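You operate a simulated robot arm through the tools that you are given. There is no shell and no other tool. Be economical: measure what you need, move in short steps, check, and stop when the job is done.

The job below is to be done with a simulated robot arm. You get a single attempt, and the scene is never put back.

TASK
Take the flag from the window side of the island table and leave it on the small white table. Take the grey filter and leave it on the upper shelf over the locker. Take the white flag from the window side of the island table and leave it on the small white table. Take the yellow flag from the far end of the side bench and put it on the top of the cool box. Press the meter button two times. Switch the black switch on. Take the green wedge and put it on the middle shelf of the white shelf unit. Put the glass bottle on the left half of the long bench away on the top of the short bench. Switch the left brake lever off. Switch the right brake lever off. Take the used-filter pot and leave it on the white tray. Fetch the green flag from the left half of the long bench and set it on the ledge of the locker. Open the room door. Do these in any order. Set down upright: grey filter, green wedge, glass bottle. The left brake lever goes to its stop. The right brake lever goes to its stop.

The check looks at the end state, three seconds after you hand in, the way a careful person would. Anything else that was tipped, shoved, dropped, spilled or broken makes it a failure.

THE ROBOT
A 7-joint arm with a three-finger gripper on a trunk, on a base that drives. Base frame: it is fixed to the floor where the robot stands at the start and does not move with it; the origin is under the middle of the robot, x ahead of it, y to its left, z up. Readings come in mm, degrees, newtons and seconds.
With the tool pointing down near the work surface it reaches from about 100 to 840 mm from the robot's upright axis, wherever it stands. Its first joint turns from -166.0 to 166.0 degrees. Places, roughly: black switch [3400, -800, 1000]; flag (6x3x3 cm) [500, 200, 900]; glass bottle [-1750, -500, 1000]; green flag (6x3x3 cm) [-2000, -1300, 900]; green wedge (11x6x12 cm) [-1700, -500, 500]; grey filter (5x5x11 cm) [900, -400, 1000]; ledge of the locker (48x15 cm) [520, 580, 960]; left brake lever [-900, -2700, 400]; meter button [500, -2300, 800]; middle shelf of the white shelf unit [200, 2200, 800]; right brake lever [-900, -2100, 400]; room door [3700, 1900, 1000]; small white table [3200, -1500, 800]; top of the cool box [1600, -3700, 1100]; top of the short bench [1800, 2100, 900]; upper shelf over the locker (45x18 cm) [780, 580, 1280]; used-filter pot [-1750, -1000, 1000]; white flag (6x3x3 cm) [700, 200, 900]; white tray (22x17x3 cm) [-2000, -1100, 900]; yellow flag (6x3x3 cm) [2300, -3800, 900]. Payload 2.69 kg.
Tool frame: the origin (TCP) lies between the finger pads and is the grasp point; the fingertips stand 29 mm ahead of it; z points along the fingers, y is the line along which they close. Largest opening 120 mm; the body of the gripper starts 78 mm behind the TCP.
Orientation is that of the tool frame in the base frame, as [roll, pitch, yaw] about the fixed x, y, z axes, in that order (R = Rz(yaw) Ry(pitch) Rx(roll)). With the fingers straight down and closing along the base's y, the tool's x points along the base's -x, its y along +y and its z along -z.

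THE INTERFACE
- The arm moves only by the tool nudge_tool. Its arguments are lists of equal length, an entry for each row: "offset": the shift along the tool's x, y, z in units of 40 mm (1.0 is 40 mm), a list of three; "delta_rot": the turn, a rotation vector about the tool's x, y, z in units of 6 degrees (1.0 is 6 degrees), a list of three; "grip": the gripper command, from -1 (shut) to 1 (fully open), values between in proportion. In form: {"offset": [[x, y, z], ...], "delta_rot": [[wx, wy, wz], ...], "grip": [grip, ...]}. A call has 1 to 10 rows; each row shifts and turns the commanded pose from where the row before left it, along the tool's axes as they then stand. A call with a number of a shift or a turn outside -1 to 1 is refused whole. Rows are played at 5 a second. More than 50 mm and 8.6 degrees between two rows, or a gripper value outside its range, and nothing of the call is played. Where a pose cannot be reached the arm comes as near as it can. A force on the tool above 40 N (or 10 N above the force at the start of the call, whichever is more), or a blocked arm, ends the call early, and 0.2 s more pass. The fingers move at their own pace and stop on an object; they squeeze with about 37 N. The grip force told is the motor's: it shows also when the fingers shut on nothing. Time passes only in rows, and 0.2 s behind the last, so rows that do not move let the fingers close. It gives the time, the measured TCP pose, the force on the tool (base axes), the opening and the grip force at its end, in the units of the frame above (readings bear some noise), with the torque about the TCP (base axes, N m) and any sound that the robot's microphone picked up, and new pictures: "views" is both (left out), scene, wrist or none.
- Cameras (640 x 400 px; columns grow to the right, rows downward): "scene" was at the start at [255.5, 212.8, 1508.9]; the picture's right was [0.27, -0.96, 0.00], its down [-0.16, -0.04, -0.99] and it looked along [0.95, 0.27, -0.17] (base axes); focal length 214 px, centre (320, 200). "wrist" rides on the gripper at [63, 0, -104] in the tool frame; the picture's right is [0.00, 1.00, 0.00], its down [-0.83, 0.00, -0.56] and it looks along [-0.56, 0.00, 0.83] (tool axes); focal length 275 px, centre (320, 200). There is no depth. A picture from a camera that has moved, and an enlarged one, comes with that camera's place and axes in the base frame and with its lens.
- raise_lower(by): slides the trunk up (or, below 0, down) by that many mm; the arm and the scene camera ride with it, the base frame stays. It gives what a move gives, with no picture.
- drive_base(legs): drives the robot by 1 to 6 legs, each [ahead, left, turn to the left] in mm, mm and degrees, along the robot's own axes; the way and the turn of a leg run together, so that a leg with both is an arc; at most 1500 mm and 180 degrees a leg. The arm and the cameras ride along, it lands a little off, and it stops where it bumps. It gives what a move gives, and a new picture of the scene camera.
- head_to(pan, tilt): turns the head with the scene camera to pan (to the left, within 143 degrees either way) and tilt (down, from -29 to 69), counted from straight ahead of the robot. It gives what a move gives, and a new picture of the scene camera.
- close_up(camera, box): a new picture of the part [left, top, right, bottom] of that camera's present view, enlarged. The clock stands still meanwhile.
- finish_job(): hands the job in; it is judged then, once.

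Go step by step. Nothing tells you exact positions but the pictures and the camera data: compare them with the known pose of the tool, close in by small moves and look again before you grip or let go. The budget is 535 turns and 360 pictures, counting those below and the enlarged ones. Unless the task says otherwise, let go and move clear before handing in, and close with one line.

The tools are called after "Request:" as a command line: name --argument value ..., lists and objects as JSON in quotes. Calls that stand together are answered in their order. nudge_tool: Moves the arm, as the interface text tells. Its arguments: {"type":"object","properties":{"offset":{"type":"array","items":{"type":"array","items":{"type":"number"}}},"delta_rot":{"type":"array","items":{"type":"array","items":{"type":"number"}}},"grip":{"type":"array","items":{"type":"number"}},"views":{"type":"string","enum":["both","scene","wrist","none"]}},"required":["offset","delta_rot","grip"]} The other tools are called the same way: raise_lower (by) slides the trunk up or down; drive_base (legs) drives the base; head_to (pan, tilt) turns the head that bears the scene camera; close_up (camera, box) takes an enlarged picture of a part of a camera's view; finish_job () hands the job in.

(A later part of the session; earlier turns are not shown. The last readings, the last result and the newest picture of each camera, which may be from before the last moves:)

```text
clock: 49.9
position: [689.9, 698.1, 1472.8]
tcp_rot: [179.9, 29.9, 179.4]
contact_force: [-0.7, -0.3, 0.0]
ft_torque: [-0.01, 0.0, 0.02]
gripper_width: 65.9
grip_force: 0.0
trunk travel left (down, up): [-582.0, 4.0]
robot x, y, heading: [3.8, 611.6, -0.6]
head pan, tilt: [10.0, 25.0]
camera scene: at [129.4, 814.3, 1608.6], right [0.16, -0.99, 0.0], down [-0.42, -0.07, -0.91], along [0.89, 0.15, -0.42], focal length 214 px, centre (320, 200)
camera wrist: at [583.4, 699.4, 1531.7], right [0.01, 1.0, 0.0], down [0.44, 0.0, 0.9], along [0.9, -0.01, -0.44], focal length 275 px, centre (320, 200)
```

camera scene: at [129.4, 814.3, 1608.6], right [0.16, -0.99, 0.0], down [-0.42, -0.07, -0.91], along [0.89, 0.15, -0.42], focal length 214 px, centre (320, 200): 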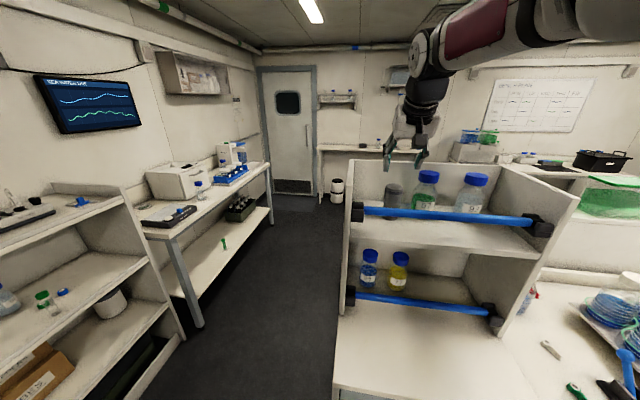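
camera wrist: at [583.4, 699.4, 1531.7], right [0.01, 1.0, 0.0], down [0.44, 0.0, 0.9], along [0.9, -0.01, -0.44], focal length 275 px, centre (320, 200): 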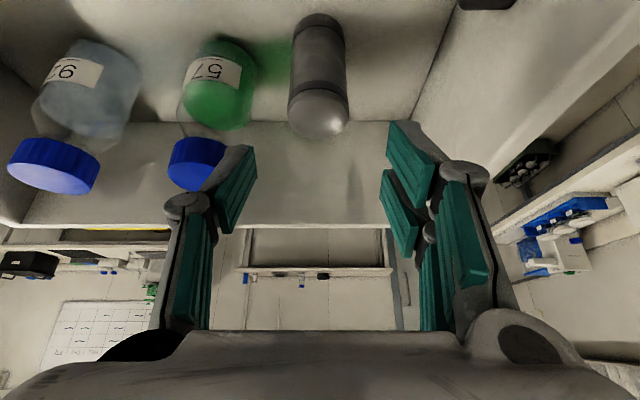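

The filter stands upright on the shelf. Next I'll retract, straighten the tool, and drive right to the flags.

Request:
nudge_tool --offset '[[0.866, 0, -0.5], [0.866, 0, -0.5], [0.866, 0, -0.5], [0.866, 0, -0.5], [0.866, 0, -0.5], [0, 0, 0], [0, 0, 0], [0, 0, 0], [0, 0, 0], [0, 0, 0]]' --delta_rot '[[0, 0, 0], [0, 0, 0], [0, 0, 0], [0, 0, 0], [0, 0, 0], [0, 1, 0], [0, 1, 0], [0, 1, 0], [0, 1, 0], [0, 1, 0]]' --grip '[0.1, 0.1, 0.1, 0.1, 0.1, 0.1, 0.1, 0.1, 0.1, 0.1]' --views "none"

Request:
drive_base --legs '[[0, -520, 0]]'

Request:
nudge_tool --offset '[[0, 0, 1], [0, 0, 1], [0, 0, 1], [0, 0, 1], [0, 0, 1]]' --delta_rot '[[0, 0, 0], [0, 0, 0], [0, 0, 0], [0, 0, 0], [0, 0, 0]]' --grip '[0.1, 0.1, 0.1, 0.1, 0.1]' --views "wrist"

```text
clock: 52.1
position: [488.2, 699.5, 1474.5]
tcp_rot: [-179.9, -0.1, 179.5]
contact_force: [-0.1, -0.3, -0.5]
ft_torque: [-0.05, 0.0, -0.05]
gripper_width: 66.1
grip_force: 0.0
trunk travel left (down, up): [-582.0, 4.0]
robot x, y, heading: [5.4, 615.0, -0.5]
head pan, tilt: [10.0, 25.0]
```

```text
clock: 55.1
position: [484.4, 182.3, 1474.2]
tcp_rot: [180.0, 0.0, 179.9]
contact_force: [0.3, 0.5, 0.6]
ft_torque: [-0.05, 0.01, 0.0]
gripper_width: 66.0
grip_force: 0.0
trunk travel left (down, up): [-582.0, 4.0]
robot x, y, heading: [0.6, 93.8, -0.2]
head pan, tilt: [10.0, 25.0]
camera scene: at [124.7, 294.6, 1608.6], right [0.17, -0.99, 0.0], down [-0.42, -0.07, -0.91], along [0.89, 0.15, -0.42], focal length 214 px, centre (320, 200)
```

scene: 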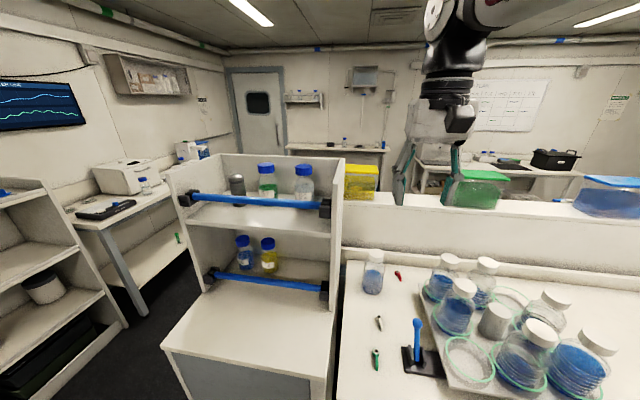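

```text
clock: 56.3
position: [486.0, 181.0, 1275.1]
tcp_rot: [180.0, 0.0, 179.8]
contact_force: [-0.3, 0.7, -0.2]
ft_torque: [0.01, -0.04, 0.0]
gripper_width: 66.0
grip_force: 0.1
trunk travel left (down, up): [-582.0, 4.0]
robot x, y, heading: [0.0, 93.8, -0.1]
head pan, tilt: [10.0, 25.0]
camera wrist: at [423.0, 182.8, 1379.1], right [0.0, 1.0, 0.0], down [0.83, 0.0, 0.56], along [0.56, 0.0, -0.83], focal length 275 px, centre (320, 200)
```

wrist: 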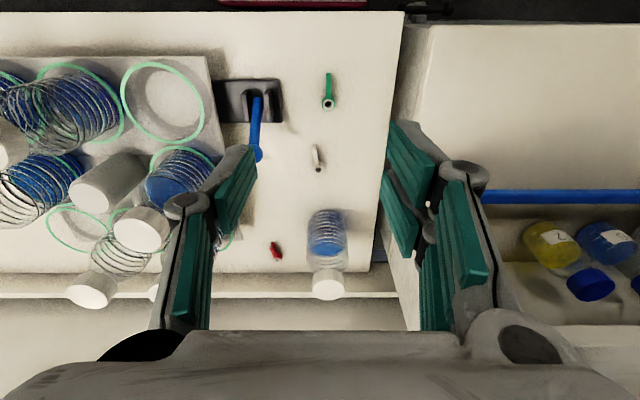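

Flag at about (534,197) lying along x; white flag at about (659,179). Descending above the first.

Request:
nudge_tool --offset '[[-0.2, 0.07, 1], [-0.2, 0.07, 1], [-0.2, 0.07, 1], [-0.2, 0.07, 1], [-0.2, 0.07, 1], [-0.2, 0.05, 1], [0, 0, 0.5]]' --delta_rot '[[0, 0, 0], [0, 0, 0], [0, 0, 0], [0, 0, 0], [0, 0, 0], [0, 0, 0], [0, 0, 0]]' --grip '[0, 0, 0, 0, 0, 0, 0]' --views "wrist"

```text
clock: 57.9
position: [534.3, 196.6, 1012.2]
tcp_rot: [-180.0, 0.2, 179.8]
contact_force: [-0.2, 0.1, -1.2]
ft_torque: [0.06, 0.03, 0.01]
gripper_width: 60.0
grip_force: 0.1
trunk travel left (down, up): [-582.0, 4.0]
robot x, y, heading: [3.1, 91.6, -0.3]
head pan, tilt: [10.0, 25.0]
camera wrist: at [471.7, 197.6, 1116.0], right [0.0, 1.0, 0.0], down [0.83, 0.0, 0.56], along [0.56, 0.0, -0.83], focal length 275 px, centre (320, 200)
```

wrist: 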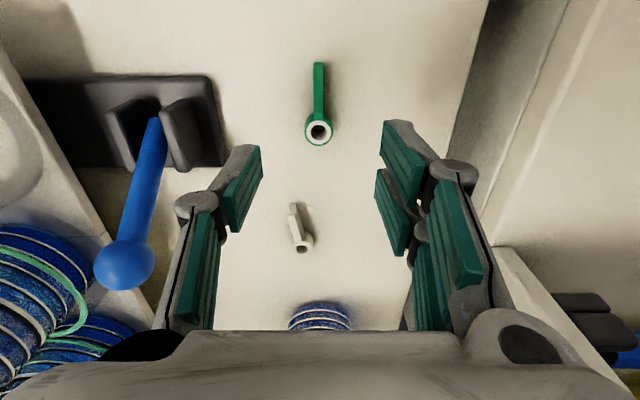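

The flag's ring head is near (556,197), its tail toward the robot. I'll grip at the head, descending to just above the table.

Request:
nudge_tool --offset '[[-0.25, 0, 1], [-0.25, 0, 1], [0, 0, 0.5], [0, 0, 0]]' --delta_rot '[[0, 0, 0], [0, 0, 0], [0, 0, 0], [0, 0, 0]]' --grip '[0, 0, 0, 0]' --views "wrist"

```text
clock: 58.7
position: [554.4, 196.1, 928.9]
tcp_rot: [-180.0, 0.2, 179.8]
contact_force: [1.4, -0.6, 3.8]
ft_torque: [0.12, 0.17, -0.02]
gripper_width: 29.3
grip_force: 12.4
trunk travel left (down, up): [-582.0, 4.0]
robot x, y, heading: [2.6, 90.4, -0.2]
head pan, tilt: [10.0, 25.0]
stopped in row 3: the force on the tool passed its limit at 52 N (the readings are from after the stop); the commanded pose is now the measured one
camera wrist: at [491.3, 197.1, 1031.9], right [0.0, 1.0, 0.0], down [0.83, 0.0, 0.56], along [0.56, 0.0, -0.83], focal length 275 px, centre (320, 200)
```

wrist: 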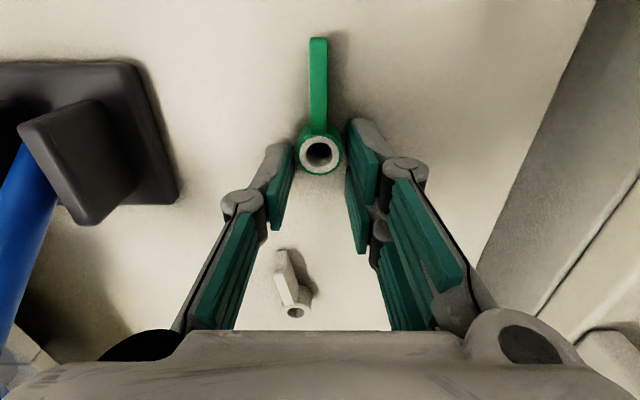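

The table top is actually at z≈900 (fingertips touched). I'll raise, reopen, shift slightly toward the robot, then set down just above the table and close.

Request:
nudge_tool --offset '[[0.05, 0, -0.75], [0.1, 0, 0], [0, 0, 0]]' --delta_rot '[[0, 0, 0], [0, 0, 0], [0, 0, 0]]' --grip '[0, 0, 0]' --views "wrist"

```text
clock: 59.5
position: [546.3, 196.5, 955.9]
tcp_rot: [180.0, -0.1, 179.7]
contact_force: [-0.1, 0.0, 0.9]
ft_torque: [0.01, -0.01, 0.0]
gripper_width: 60.1
grip_force: 0.1
trunk travel left (down, up): [-582.0, 4.0]
robot x, y, heading: [4.5, 90.0, -0.2]
head pan, tilt: [10.0, 25.0]
camera wrist: at [485.5, 198.4, 1059.8], right [0.0, 1.0, 0.0], down [0.83, 0.0, 0.56], along [0.56, 0.0, -0.83], focal length 275 px, centre (320, 200)
```

wrist: 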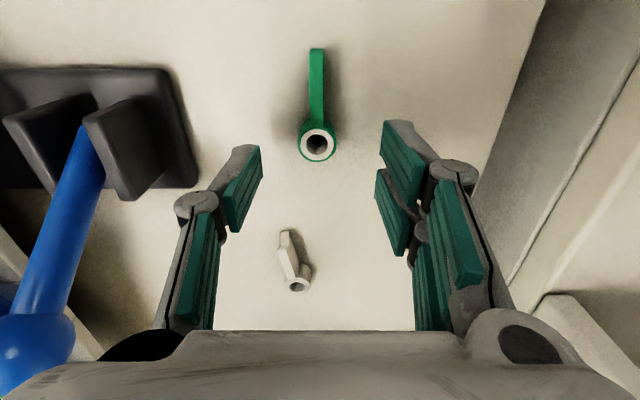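

Request:
nudge_tool --offset '[[0.05, 0, 0.3], [0, 0, 0.24], [0, 0, 0], [0, 0, 0], [0, 0, 0]]' --delta_rot '[[0, 0, 0], [0, 0, 0], [0, 0, 0], [0, 0, 0], [0, 0, 0]]' --grip '[0, 0, -1, -1, -1]' --views "wrist"

```text
clock: 60.7
position: [544.5, 197.3, 932.8]
tcp_rot: [179.9, 0.0, 179.8]
contact_force: [0.0, -0.5, -0.5]
ft_torque: [0.04, -0.02, 0.0]
gripper_width: 17.3
grip_force: 37.1
trunk travel left (down, up): [-582.0, 4.0]
robot x, y, heading: [4.2, 90.2, -0.2]
head pan, tilt: [10.0, 25.0]
camera wrist: at [483.2, 198.0, 1037.0], right [0.0, 1.0, 0.0], down [0.83, 0.0, 0.56], along [0.56, 0.0, -0.83], focal length 275 px, centre (320, 200)
```

wrist: 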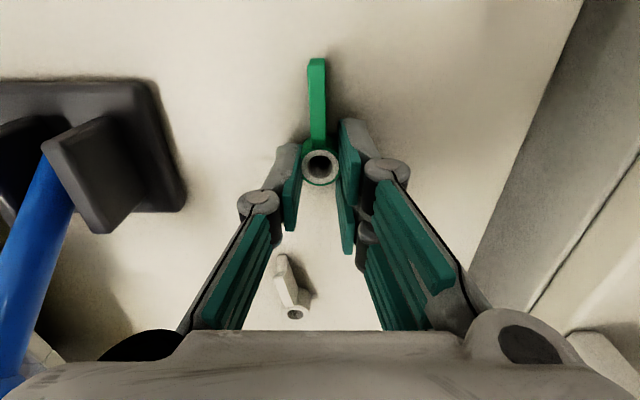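

Gripped on the head (17 mm). Lifting and looking toward the small white table route.

Request:
nudge_tool --offset '[[0, 0, -1], [0, 0, -1], [0, 0, -1], [0, 0, -1], [0.8, 0, -0.6], [0.8, 0, -0.6], [0.8, 0, -0.6], [0.8, 0, -0.6]]' --delta_rot '[[0, 0, 0], [0, 0, 0], [0, 0, 0], [0, 0, 0], [0, 0, 0], [0, 0, 0], [0, 0, 0], [0, 0, 0]]' --grip '[-1, -1, -1, -1, -1, -1, -1, -1]' --views "wrist"

Request:
head_to --pan -20 --tilt 12

Request:
close_up --camera "scene" --box '[100, 100, 420, 300]'

```text
clock: 62.5
position: [417.2, 197.3, 1190.5]
tcp_rot: [179.9, 0.1, 179.8]
contact_force: [0.3, 0.3, 0.1]
ft_torque: [-0.04, 0.04, 0.03]
gripper_width: 17.3
grip_force: 37.4
trunk travel left (down, up): [-582.0, 4.0]
robot x, y, heading: [-0.6, 90.7, -0.4]
head pan, tilt: [10.0, 25.0]
camera wrist: at [355.9, 198.8, 1294.1], right [0.0, 1.0, 0.0], down [0.83, 0.0, 0.56], along [0.56, 0.0, -0.83], focal length 275 px, centre (320, 200)
```

wrist: 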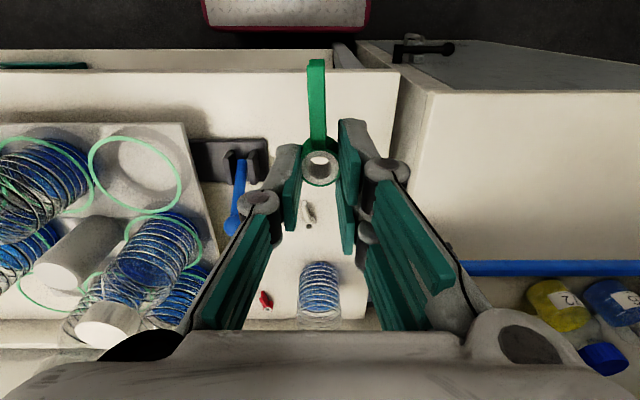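

```text
clock: 63.4
position: [418.1, 197.5, 1189.8]
tcp_rot: [180.0, 0.0, 179.8]
contact_force: [-0.3, 0.5, 0.3]
ft_torque: [0.0, -0.01, 0.01]
gripper_width: 17.2
grip_force: 37.4
trunk travel left (down, up): [-582.0, 4.0]
robot x, y, heading: [0.9, 89.2, -0.2]
head pan, tilt: [-20.0, 12.0]
camera scene: at [121.4, 246.8, 1629.7], right [-0.34, -0.94, 0.0], down [-0.2, 0.07, -0.98], along [0.92, -0.34, -0.21], focal length 214 px, centre (320, 200)
```

scene: 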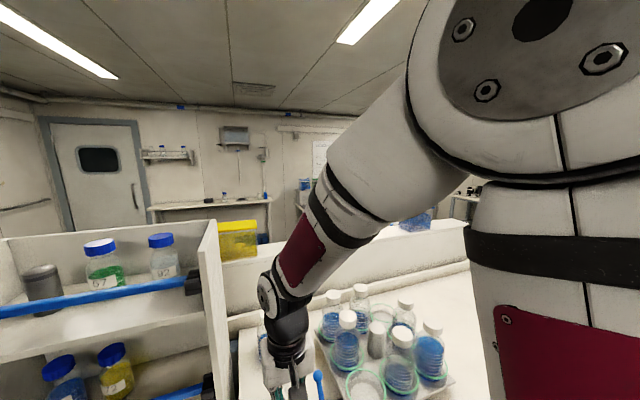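

```text
2.00 times, centred on (260, 200) of scene
camera zoom: at [121.4, 246.8, 1629.7], right [-0.34, -0.94, 0.0], down [-0.2, 0.07, -0.98], along [0.92, -0.34, -0.21], focal length 429 px, centre (440, 200)
```

zoom: 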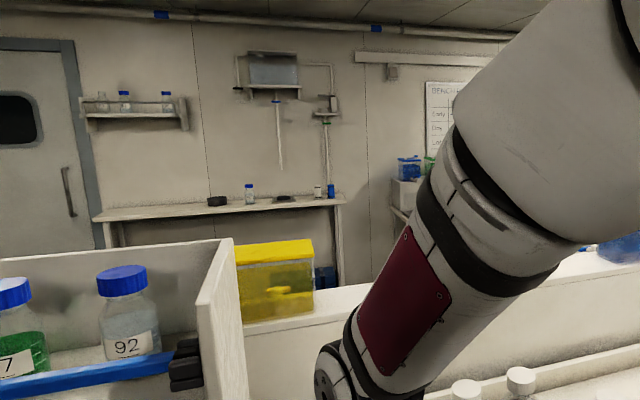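

I'll take the left aisle (between locker and short bench) around the island toward the small white table.

Request:
drive_base --legs '[[0, 1250, 0], [1100, 0, 0], [1100, 0, 0]]'

Request:
head_to --pan -50 --tilt 20

```text
clock: 80.2
position: [2642.5, 1401.1, 1190.4]
tcp_rot: [179.9, -0.1, 178.4]
contact_force: [0.2, -1.5, -0.6]
ft_torque: [-0.02, 0.0, 0.03]
gripper_width: 17.5
grip_force: 36.8
trunk travel left (down, up): [-582.0, 4.0]
robot x, y, heading: [2223.2, 1304.0, -1.7]
head pan, tilt: [-20.0, 12.0]
camera scene: at [2347.2, 1456.6, 1629.8], right [-0.37, -0.93, 0.0], down [-0.19, 0.08, -0.98], along [0.91, -0.36, -0.21], focal length 214 px, centre (320, 200)
```

scene: 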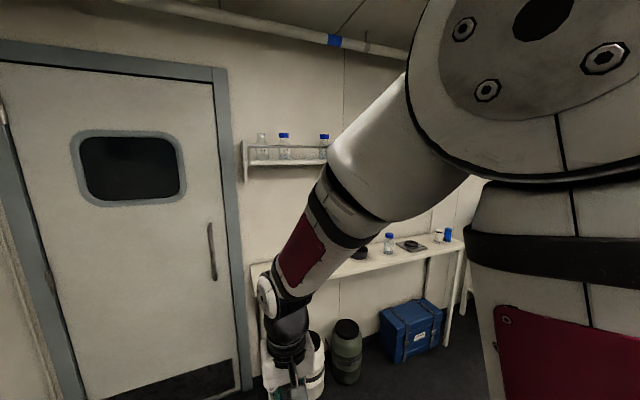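

```text
clock: 81.2
position: [2642.6, 1401.2, 1190.8]
tcp_rot: [-180.0, 0.1, 178.4]
contact_force: [-0.2, -0.4, -0.5]
ft_torque: [0.03, -0.02, 0.0]
gripper_width: 17.1
grip_force: 37.2
trunk travel left (down, up): [-582.0, 4.0]
robot x, y, heading: [2225.1, 1302.3, -1.6]
head pan, tilt: [-50.0, 20.0]
camera scene: at [2318.6, 1417.9, 1616.7], right [-0.78, -0.62, 0.0], down [-0.21, 0.27, -0.94], along [0.59, -0.74, -0.34], focal length 214 px, centre (320, 200)
```

scene: 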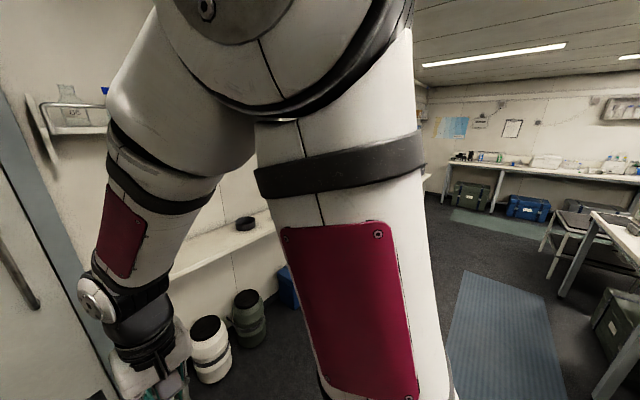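

Turning right to face along -y, then driving down the corridor beyond the island.

Request:
drive_base --legs '[[0, 0, -88], [1300, 0, 0]]'

Request:
head_to --pan 25 --tilt 20

```text
clock: 91.5
position: [2334.0, -404.9, 1190.7]
tcp_rot: [180.0, 0.1, 90.3]
contact_force: [-0.4, -0.2, -0.2]
ft_torque: [0.0, 0.0, -0.01]
gripper_width: 17.4
grip_force: 36.9
trunk travel left (down, up): [-582.0, 4.0]
robot x, y, heading: [2224.1, 7.5, -89.8]
head pan, tilt: [-50.0, 20.0]
camera scene: at [2346.3, -80.4, 1616.7], right [-0.64, 0.76, 0.0], down [0.26, 0.22, -0.94], along [-0.72, -0.61, -0.34], focal length 214 px, centre (320, 200)
```

scene: 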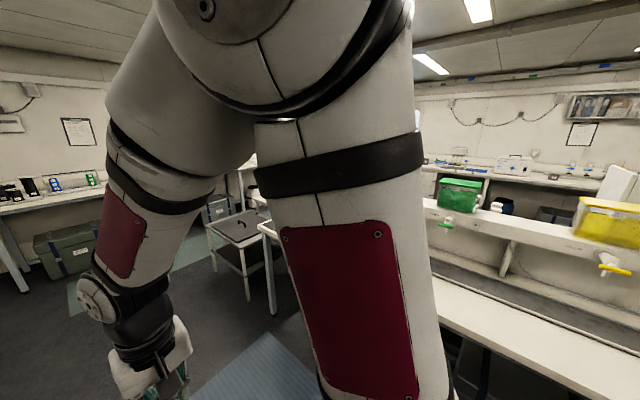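

```text
clock: 92.9
position: [2334.3, -404.8, 1190.0]
tcp_rot: [179.9, 0.0, 90.2]
contact_force: [-0.6, 0.3, 0.9]
ft_torque: [0.0, 0.03, 0.01]
gripper_width: 17.5
grip_force: 36.6
trunk travel left (down, up): [-582.0, 4.0]
robot x, y, heading: [2225.4, 11.2, -90.0]
head pan, tilt: [25.0, 20.0]
camera scene: at [2457.0, -104.7, 1616.7], right [-0.91, -0.42, 0.0], down [-0.15, 0.31, -0.94], along [0.4, -0.85, -0.34], focal length 214 px, centre (320, 200)
```

scene: 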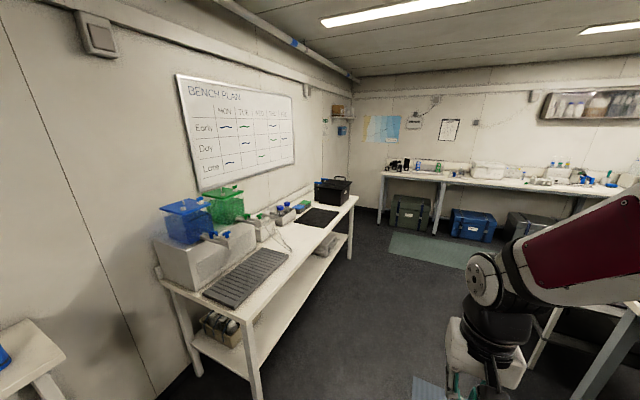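

The small white table runs along the far wall from y≈-560 to -2400. Zooming in on it.

Request:
close_up --camera "scene" --box '[140, 160, 380, 310]'

```text
2.67 times, centred on (260, 235) of scene
camera zoom: at [2457.0, -104.7, 1616.7], right [-0.91, -0.42, 0.0], down [-0.15, 0.31, -0.94], along [0.4, -0.85, -0.34], focal length 572 px, centre (480, 107)
```

zoom: 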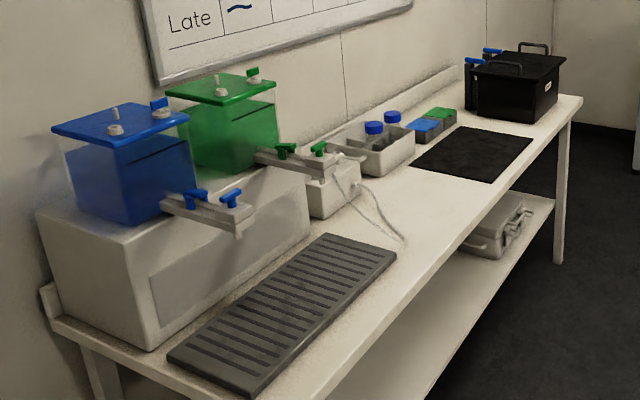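

Driving alongside the table and turning to face it at about y=-1350.

Request:
drive_base --legs '[[1360, 0, 0], [0, 0, 90], [300, 0, 0]]'

Request:
head_to --pan 10 --tilt 35

```text
clock: 105.4
position: [2932.6, -1227.3, 1190.2]
tcp_rot: [180.0, 0.1, -178.2]
contact_force: [-0.9, 0.6, 0.2]
ft_torque: [-0.02, -0.03, 0.01]
gripper_width: 17.7
grip_force: 37.1
trunk travel left (down, up): [-582.0, 4.0]
robot x, y, heading: [2515.0, -1344.4, 1.6]
head pan, tilt: [25.0, 20.0]
camera scene: at [2628.2, -1115.0, 1616.8], right [0.45, -0.89, 0.0], down [-0.31, -0.15, -0.94], along [0.84, 0.42, -0.34], focal length 214 px, centre (320, 200)
```

scene: 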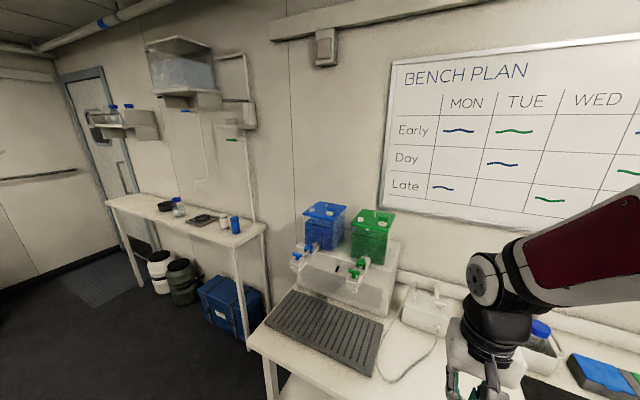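

```text
clock: 106.1
position: [2931.9, -1225.9, 1190.7]
tcp_rot: [-179.9, -0.1, -178.3]
contact_force: [-0.1, 0.3, 0.5]
ft_torque: [0.03, -0.03, -0.01]
gripper_width: 17.5
grip_force: 37.0
trunk travel left (down, up): [-582.0, 4.0]
robot x, y, heading: [2519.0, -1346.0, 1.4]
head pan, tilt: [10.0, 35.0]
camera scene: at [2631.3, -1138.9, 1592.9], right [0.2, -0.98, 0.0], down [-0.56, -0.12, -0.82], along [0.8, 0.17, -0.57], focal length 214 px, centre (320, 200)
```

scene: 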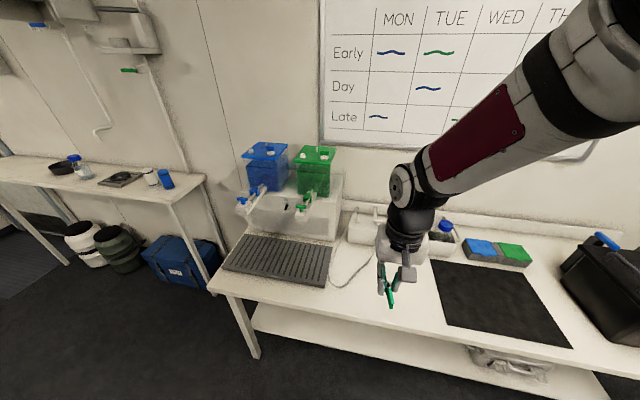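

The black spot on the tank device is likely the switch. First I'll lower the flag onto the clear strip near (3140,-1300).

Request:
nudge_tool --offset '[[-0.87, -0.31, 0.6], [-0.87, -0.31, 0.6], [-0.87, -0.31, 0.6], [-0.87, -0.31, 0.6], [-0.87, -0.31, 0.6], [-0.87, -0.31, 0.6], [0, 0, 1], [0, 0, 1], [0, 0, 1], [0, 0, 1]]' --delta_rot '[[0, 0, 0], [0, 0, 0], [0, 0, 0], [0, 0, 0], [0, 0, 0], [0, 0, 0], [0, 0, 0], [0, 0, 0], [0, 0, 0], [0, 0, 0]]' --grip '[-1, -1, -1, -1, -1, -1, -1, -1, -1, -1]' --views "both"

Request:
close_up --camera "scene" --box '[220, 130, 360, 240]'

```text
clock: 108.3
position: [3143.1, -1294.6, 884.5]
tcp_rot: [179.9, 0.0, -178.3]
contact_force: [-0.8, -1.0, 0.2]
ft_torque: [-0.03, -0.02, -0.01]
gripper_width: 17.3
grip_force: 37.0
trunk travel left (down, up): [-582.0, 4.0]
robot x, y, heading: [2518.9, -1344.1, 1.5]
head pan, tilt: [10.0, 35.0]
camera scene: at [2631.2, -1139.0, 1592.9], right [0.2, -0.98, 0.0], down [-0.56, -0.12, -0.82], along [0.8, 0.17, -0.57], focal length 214 px, centre (320, 200)
camera wrist: at [3081.2, -1295.7, 987.6], right [-0.03, 1.0, 0.0], down [0.83, 0.03, 0.56], along [0.56, 0.02, -0.83], focal length 275 px, centre (320, 200)
```

scene: 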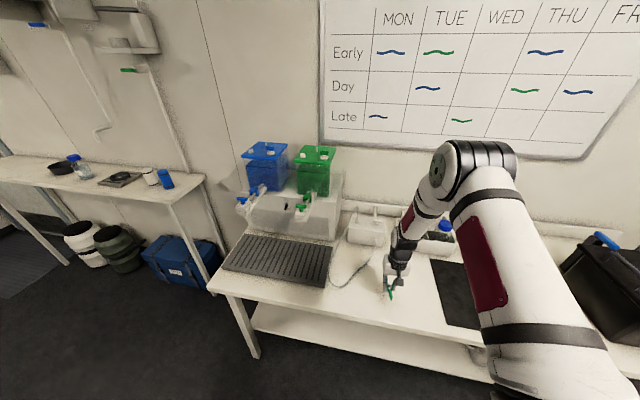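
wrist: 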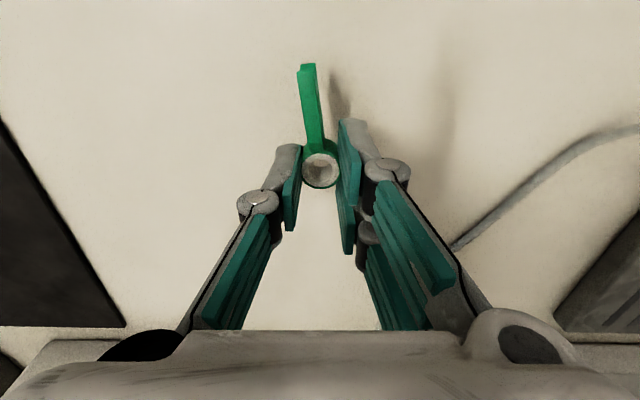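

```text
3.64 times, centred on (290, 185) of scene
camera zoom: at [2631.2, -1139.0, 1592.9], right [0.2, -0.98, 0.0], down [-0.56, -0.12, -0.82], along [0.8, 0.17, -0.57], focal length 780 px, centre (429, 254)
```

zoom: 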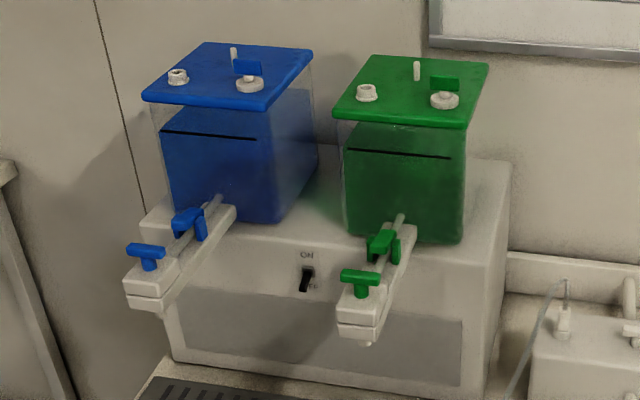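

The black toggle sits between the taps with ON above it. I'm lowering the flag gently to the table now.

Request:
nudge_tool --offset '[[0, 0, 0.8], [0, 0, 0.12], [0, 0, 0.12], [0, 0, 0.12], [0, 0, 0]]' --delta_rot '[[0, 0, 0], [0, 0, 0], [0, 0, 0], [0, 0, 0], [0, 0, 0]]' --grip '[-1, -1, -1, -1, -1]' --views "wrist"

```text
clock: 109.2
position: [3143.7, -1293.1, 847.8]
tcp_rot: [-180.0, 0.1, -178.2]
contact_force: [-8.2, -0.5, 17.0]
ft_torque: [-0.05, 0.29, -0.05]
gripper_width: 17.5
grip_force: 37.0
trunk travel left (down, up): [-582.0, 4.0]
robot x, y, heading: [2522.6, -1345.9, 1.7]
head pan, tilt: [10.0, 35.0]
stopped in row 4: the force on the tool passed its limit at 54 N (the readings are from after the stop); the commanded pose is now the measured one
camera wrist: at [3081.9, -1294.1, 951.6], right [-0.03, 1.0, 0.0], down [0.83, 0.03, 0.56], along [0.56, 0.02, -0.83], focal length 275 px, centre (320, 200)
```

wrist: 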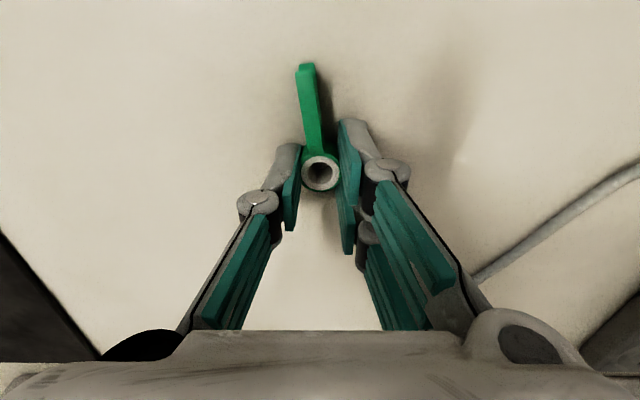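

Contact with the table. Releasing and rising.

Request:
nudge_tool --offset '[[0, 0, 0], [0, 0, 0], [0, 0, -0.5], [0, 0, -1], [0, 0, -1]]' --delta_rot '[[0, 0, 0], [0, 0, 0], [0, 0, 0], [0, 0, 0], [0, 0, 0]]' --grip '[-0.3, -0.3, -0.3, -0.3, -0.3]' --views "wrist"

```text
clock: 110.3
position: [3145.7, -1292.5, 947.5]
tcp_rot: [-180.0, 0.1, -178.3]
contact_force: [-1.2, 0.9, -0.1]
ft_torque: [0.0, 0.03, 0.03]
gripper_width: 41.9
grip_force: 0.1
trunk travel left (down, up): [-582.0, 4.0]
robot x, y, heading: [2519.3, -1347.0, 1.7]
head pan, tilt: [10.0, 35.0]
camera wrist: at [3083.2, -1294.0, 1050.2], right [-0.03, 1.0, 0.0], down [0.83, 0.03, 0.56], along [0.56, 0.02, -0.83], focal length 275 px, centre (320, 200)
```

wrist: 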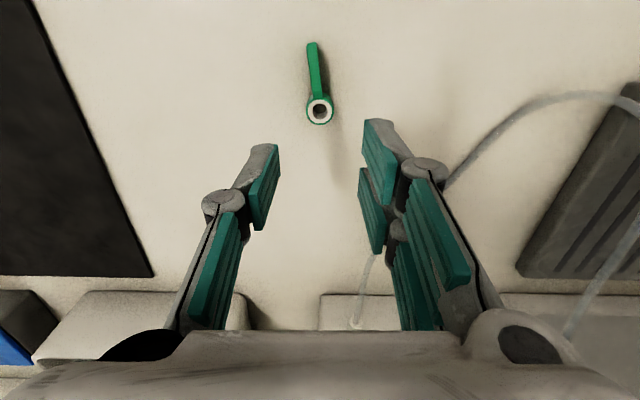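

Flag placed. The switch is at about (3386,-816,995), between the two taps. I'll retract, shift left so I face it, and tilt the tool horizontal.

Request:
nudge_tool --offset '[[0.5, 0, -1], [0.5, 0, -1], [0.5, 0, -1], [0.8, 0, -0.8], [0.8, 0, -0.8], [0.8, 0, -0.8], [0.8, 0, 0]]' --delta_rot '[[0, 0, 0], [0, 0, 0], [0, 0, 0], [0, 0, 0], [0, 0, 0], [0, 0, 0], [0, 0, 0]]' --grip '[-1, -1, -1, -1, -1, -1, -1]' --views "none"

Request:
drive_base --legs '[[0, 0, -1.7], [0, 460, 0]]'

Request:
nudge_tool --offset '[[0, 0, 0], [0, 0, 0], [0, 0, 0], [0, 0, 0], [0, 0, 0], [0, 0, 0], [0, 0, 0], [0, 0, 0], [0, 0, 0], [0, 0, 0]]' --delta_rot '[[0, -1, 0], [0, -1, 0], [0, -1, 0], [0, -1, 0], [0, -1, 0], [0, -1, 0], [0, -1, 0], [0, -1, 0], [0, -1, 0], [0, -1, 0]]' --grip '[-1, -1, -1, -1, -1, -1, -1, -1, -1, -1]' --views "both"

```text
clock: 112.0
position: [2955.9, -1299.6, 1164.1]
tcp_rot: [-180.0, 0.1, -178.3]
contact_force: [0.2, -0.1, 0.2]
ft_torque: [0.01, 0.04, -0.01]
gripper_width: 0.0
grip_force: 28.7
trunk travel left (down, up): [-582.0, 4.0]
robot x, y, heading: [2520.2, -1349.6, 1.8]
head pan, tilt: [10.0, 35.0]
```

```text
clock: 115.1
position: [2957.4, -853.9, 1162.4]
tcp_rot: [-180.0, 0.1, 179.9]
contact_force: [-0.2, 0.4, -0.2]
ft_torque: [0.01, 0.01, 0.02]
gripper_width: 0.2
grip_force: 28.4
trunk travel left (down, up): [-582.0, 4.0]
robot x, y, heading: [2520.3, -888.6, 0.0]
head pan, tilt: [10.0, 35.0]
camera scene: at [2637.2, -683.7, 1592.9], right [0.17, -0.98, 0.0], down [-0.56, -0.1, -0.82], along [0.81, 0.14, -0.57], focal length 214 px, centre (320, 200)
```

scene: 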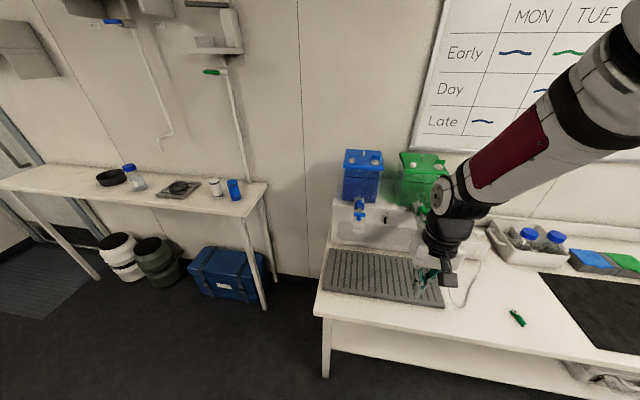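

```text
clock: 117.3
position: [3103.7, -828.5, 1207.5]
tcp_rot: [-179.9, 60.3, -179.9]
contact_force: [-0.5, 0.2, 0.5]
ft_torque: [0.03, -0.01, 0.04]
gripper_width: 0.0
grip_force: 28.7
out of reach, approached as far as the arm can: row 4, 5, 6, 7, 8, 9, 10
trunk travel left (down, up): [-582.0, 4.0]
robot x, y, heading: [2520.3, -886.6, -0.0]
head pan, tilt: [10.0, 35.0]
camera scene: at [2637.1, -684.0, 1592.9], right [0.17, -0.98, 0.0], down [-0.56, -0.1, -0.82], along [0.81, 0.14, -0.57], focal length 214 px, centre (320, 200)
camera wrist: at [2983.0, -828.5, 1202.6], right [0.0, 1.0, 0.0], down [-0.07, 0.0, 1.0], along [1.0, 0.0, 0.07], focal length 275 px, centre (320, 200)
```

scene: 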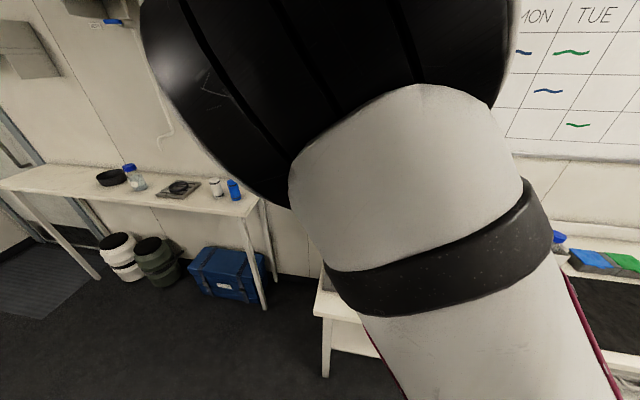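
wrist: 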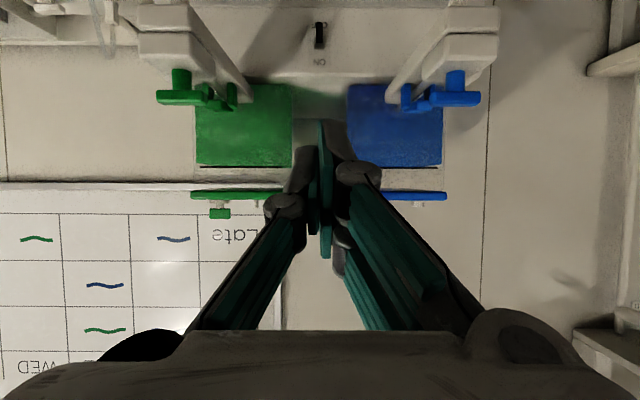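

I can see the switch lever pointing down (OFF) at about (3386,-828,~985-1015). I'll lower to its level and finish tilting to horizontal.

Request:
nudge_tool --offset '[[0.6, 0, 0.63], [0.6, 0, 0.63], [0.6, 0, 0.63], [0.6, 0, 0.63], [0.6, 0, 0.63], [0, 0, 0], [0, 0, 0], [0, 0, 0], [0, 0, 0], [0, 0, 0]]' --delta_rot '[[0, 0, 0], [0, 0, 0], [0, 0, 0], [0, 0, 0], [0, 0, 0], [0, -1, 0], [0, -1, 0], [0, -1, 0], [0, -1, 0], [0, -1, 0]]' --grip '[-1, -1, -1, -1, -1, -1, -1, -1, -1, -1]' --views "both"

```text
clock: 119.5
position: [3153.1, -830.4, 1038.2]
tcp_rot: [6.2, 89.7, 6.0]
contact_force: [-0.1, -0.7, 0.5]
ft_torque: [0.0, 0.01, 0.02]
gripper_width: 0.0
grip_force: 28.7
trunk travel left (down, up): [-582.0, 4.0]
robot x, y, heading: [2521.1, -884.8, -0.1]
head pan, tilt: [10.0, 35.0]
camera scene: at [2637.2, -683.7, 1592.9], right [0.17, -0.98, 0.0], down [-0.56, -0.1, -0.82], along [0.81, 0.14, -0.57], focal length 214 px, centre (320, 200)
camera wrist: at [3049.1, -829.4, 974.6], right [0.0, 1.0, 0.0], down [-0.56, 0.0, 0.83], along [0.83, 0.0, 0.56], focal length 275 px, centre (320, 200)
```

scene: 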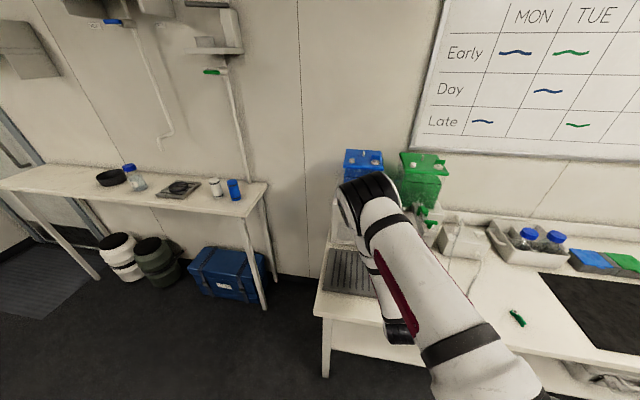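
wrist: 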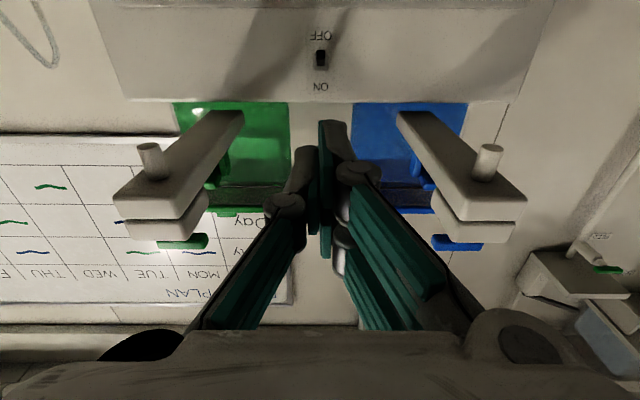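

Triangulating, the switch is at (3363,-829,1010) with lever tip pointing down. I'll go below its level, then approach.

Request:
nudge_tool --offset '[[1, 0, 0], [0.6, 0, 0.5], [0, 0, 1], [0, 0, 1], [0, 0, 1], [0, 0, 0]]' --delta_rot '[[0, 0, 0], [0, 0, 0], [0, 0, 0], [0, 0, 0], [0, 0, 0], [0, 0, 0]]' --grip '[-1, -1, -1, -1, -1, -1]' --views "wrist"

```text
clock: 120.9
position: [3293.8, -829.6, 976.8]
tcp_rot: [9.2, 89.9, 9.4]
contact_force: [0.2, -0.1, 1.2]
ft_torque: [-0.02, -0.02, -0.04]
gripper_width: 0.3
grip_force: 28.7
trunk travel left (down, up): [-582.0, 4.0]
robot x, y, heading: [2520.5, -885.7, 0.0]
head pan, tilt: [10.0, 35.0]
camera wrist: at [3191.0, -828.6, 912.5], right [0.0, 1.0, 0.0], down [-0.56, 0.0, 0.83], along [0.83, 0.0, 0.56], focal length 275 px, centre (320, 200)
```

wrist: 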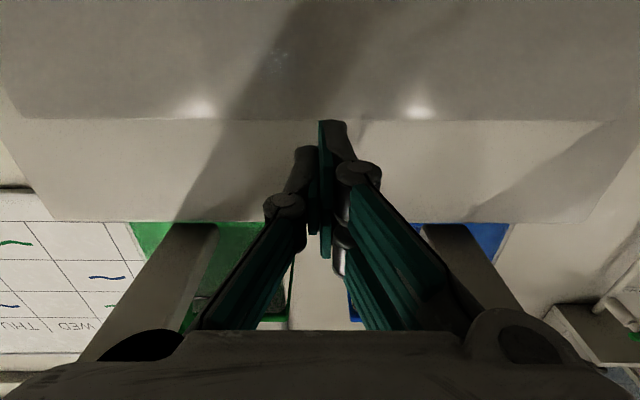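

Request:
nudge_tool --offset '[[0, 0, 0.4], [0, 0, 0.3], [0, 0, 0]]' --delta_rot '[[0, 0, 0], [0, 0, 0], [0, 0, 0]]' --grip '[-1, -1, -1]' --views "none"

Request:
nudge_tool --offset '[[-0.25, 0, 0], [-0.25, 0, 0], [-0.25, 0, 0], [-0.25, 0, 0], [0, 0, 0]]' --delta_rot '[[0, 0, 0], [0, 0, 0], [0, 0, 0], [0, 0, 0], [0, 0, 0]]' --grip '[-1, -1, -1, -1, -1]' --views "none"

```text
clock: 121.7
position: [3321.9, -829.2, 975.7]
tcp_rot: [8.2, 89.8, 8.4]
contact_force: [0.0, 0.2, -0.1]
ft_torque: [0.02, 0.02, -0.01]
gripper_width: 0.0
grip_force: 28.2
trunk travel left (down, up): [-582.0, 4.0]
robot x, y, heading: [2516.7, -884.6, -0.2]
head pan, tilt: [10.0, 35.0]
```

```text
clock: 122.7
position: [3314.3, -828.9, 1001.9]
tcp_rot: [-179.7, 88.5, -179.7]
contact_force: [-1.2, -1.7, -2.6]
ft_torque: [-0.03, -0.19, 0.03]
gripper_width: 0.0
grip_force: 29.1
trunk travel left (down, up): [-582.0, 4.0]
robot x, y, heading: [2515.3, -892.5, -0.1]
head pan, tilt: [10.0, 35.0]
heard: click
stopped in row 4: the force on the tool passed its limit at 45 N (the readings are from after the stop); the commanded pose is now the measured one
```

A click was heard. I'll back off and look.

Request:
nudge_tool --offset '[[0, 0, -1], [0, 0, -1], [0, 0, -1], [0, 0, -1], [-0.8, 0, 0], [0, 0, 0]]' --delta_rot '[[0, 0, 0], [0, 0, 0], [0, 0, 0], [0, 0, 0], [0, 0, 0], [0, 0, 0]]' --grip '[-1, -1, -1, -1, -1, -1]' --views "none"

Request:
close_up --camera "wrist" --box '[240, 0, 400, 120]'

```text
clock: 124.1
position: [3156.1, -828.5, 1036.8]
tcp_rot: [-178.8, 88.6, -178.8]
contact_force: [-0.7, 0.1, 0.4]
ft_torque: [-0.02, -0.02, 0.02]
gripper_width: 0.0
grip_force: 28.6
trunk travel left (down, up): [-582.0, 4.0]
robot x, y, heading: [2520.0, -888.4, -0.1]
head pan, tilt: [10.0, 35.0]
```

```text
3.33 times, centred on (320, 60) of wrist
camera zoom: at [3051.1, -827.8, 976.4], right [0.0, 1.0, -0.01], down [-0.54, 0.0, 0.84], along [0.84, 0.0, 0.54], focal length 918 px, centre (320, 667)
```

zoom: 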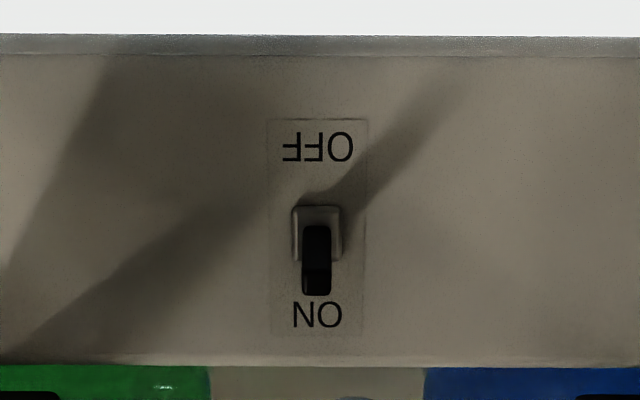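

The switch now reads ON. Now I'll retract and straighten the tool, then head to the room door.

Request:
nudge_tool --offset '[[-0.6, 0, -0.9], [-0.6, 0, -0.9], [-0.6, 0, -0.9], [-0.6, 0, -0.9], [-0.6, 0, -0.9], [0, 0, 0], [0, 0, 0], [0, 0, 0], [0, 0, 0], [0, 0, 0]]' --delta_rot '[[0, 0, 0], [0, 0, 0], [0, 0, 0], [0, 0, 0], [0, 0, 0], [0, 1, 0], [0, 1, 0], [0, 1, 0], [0, 1, 0], [0, 1, 0]]' --grip '[-1, -1, -1, -1, -1, -1, -1, -1, -1, -1]' --views "none"

Request:
head_to --pan 20 --tilt 15

```text
clock: 126.3
position: [3079.4, -792.4, 1075.9]
tcp_rot: [-179.9, 58.6, -179.8]
contact_force: [0.3, -0.2, 0.9]
ft_torque: [-0.02, 0.01, 0.01]
gripper_width: 0.0
grip_force: 28.9
out of reach, approached as far as the arm can: row 3, 4, 5, 6, 7, 8
trunk travel left (down, up): [-582.0, 4.0]
robot x, y, heading: [2521.0, -887.4, 0.0]
head pan, tilt: [10.0, 35.0]
```

```text
clock: 127.1
position: [3079.9, -793.9, 1075.0]
tcp_rot: [-179.9, 58.7, -179.9]
contact_force: [0.6, 0.6, 0.1]
ft_torque: [-0.02, 0.01, -0.01]
gripper_width: 0.0
grip_force: 29.2
trunk travel left (down, up): [-582.0, 4.0]
robot x, y, heading: [2520.9, -888.3, 0.2]
head pan, tilt: [20.0, 15.0]
camera scene: at [2638.3, -667.0, 1624.8], right [0.34, -0.94, 0.0], down [-0.24, -0.09, -0.97], along [0.91, 0.33, -0.26], focal length 214 px, centre (320, 200)
```

scene: 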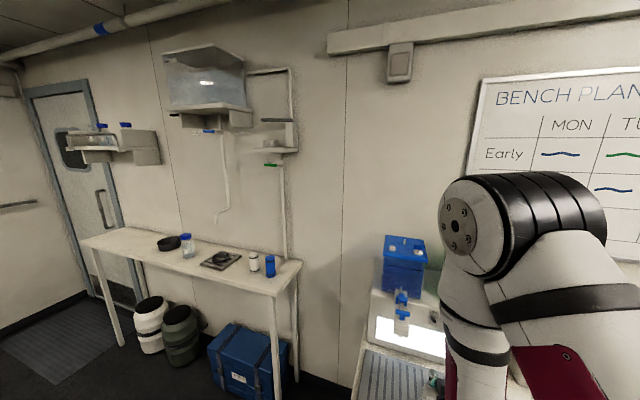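

Request:
nudge_tool --offset '[[0, 0, 0], [0, 0, 0], [0, 0, 0], [0, 0, 0], [0, 0, 0], [0.5, 0, -0.5], [0.8, 0, -0.5], [0.8, 0, -0.5], [0.8, 0, 0], [0.8, 0, 0]]' --delta_rot '[[0, 1, 0], [0, 1, 0], [0, 1, 0], [0, 1, 0], [0, 1, 0], [0, 1, 0], [0, 1, 0], [0, 1, 0], [0, 1, 0], [0, 1, 0]]' --grip '[-1, -1, -1, -1, -1, -1, -1, -1, -1, -1]' --views "scene"

```text
clock: 129.3
position: [2916.0, -792.7, 1092.9]
tcp_rot: [-179.9, -1.3, 180.0]
contact_force: [-0.3, 0.0, -0.4]
ft_torque: [0.01, 0.02, 0.03]
gripper_width: 0.0
grip_force: 28.4
trunk travel left (down, up): [-582.0, 4.0]
robot x, y, heading: [2515.7, -889.5, -0.2]
head pan, tilt: [20.0, 15.0]
camera scene: at [2638.4, -667.0, 1624.8], right [0.34, -0.94, 0.0], down [-0.24, -0.09, -0.97], along [0.91, 0.33, -0.26], focal length 214 px, centre (320, 200)
```

scene: 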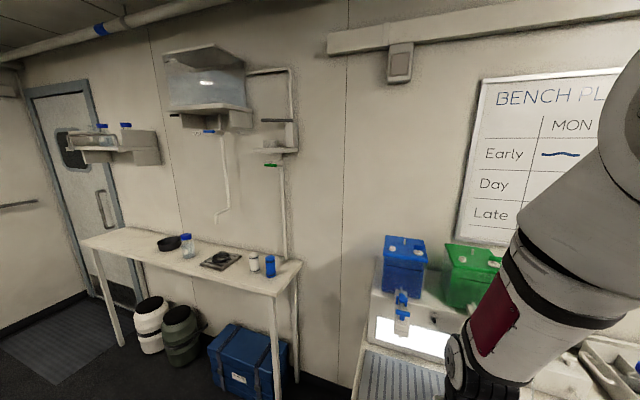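

The tank display lit up – switch confirmed. Driving to the door.

Request:
drive_base --legs '[[-100, 0, 0], [0, 1250, 0], [0, 1150, 0], [300, 0, 0]]'

Request:
close_up --camera "scene" --box '[60, 60, 320, 380]'

```text
clock: 143.4
position: [3095.5, 1608.4, 1093.2]
tcp_rot: [179.9, -1.3, -179.6]
contact_force: [0.1, -0.8, -0.7]
ft_torque: [0.01, 0.0, 0.0]
gripper_width: 0.0
grip_force: 28.7
trunk travel left (down, up): [-582.0, 4.0]
robot x, y, heading: [2700.0, 1510.2, 0.3]
head pan, tilt: [20.0, 15.0]
camera scene: at [2815.7, 1731.5, 1624.9], right [0.35, -0.94, 0.0], down [-0.24, -0.09, -0.97], along [0.91, 0.34, -0.26], focal length 214 px, centre (320, 200)
```

scene: 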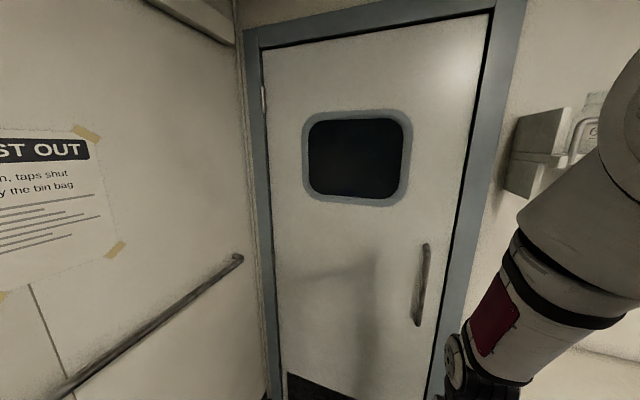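

```text
1.25 times, centred on (190, 220) of scene
camera zoom: at [2815.7, 1731.5, 1624.9], right [0.35, -0.94, 0.0], down [-0.24, -0.09, -0.97], along [0.91, 0.34, -0.26], focal length 268 px, centre (482, 175)
```

zoom: 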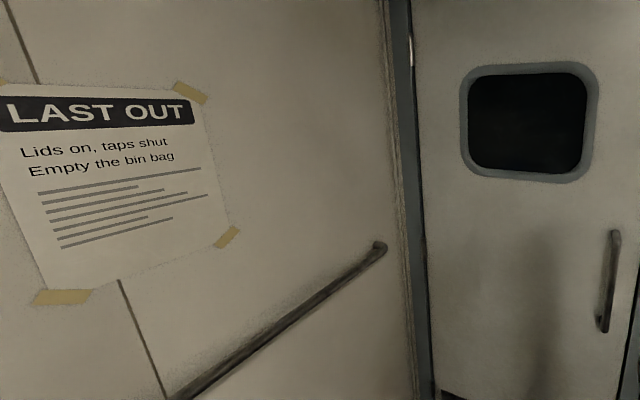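

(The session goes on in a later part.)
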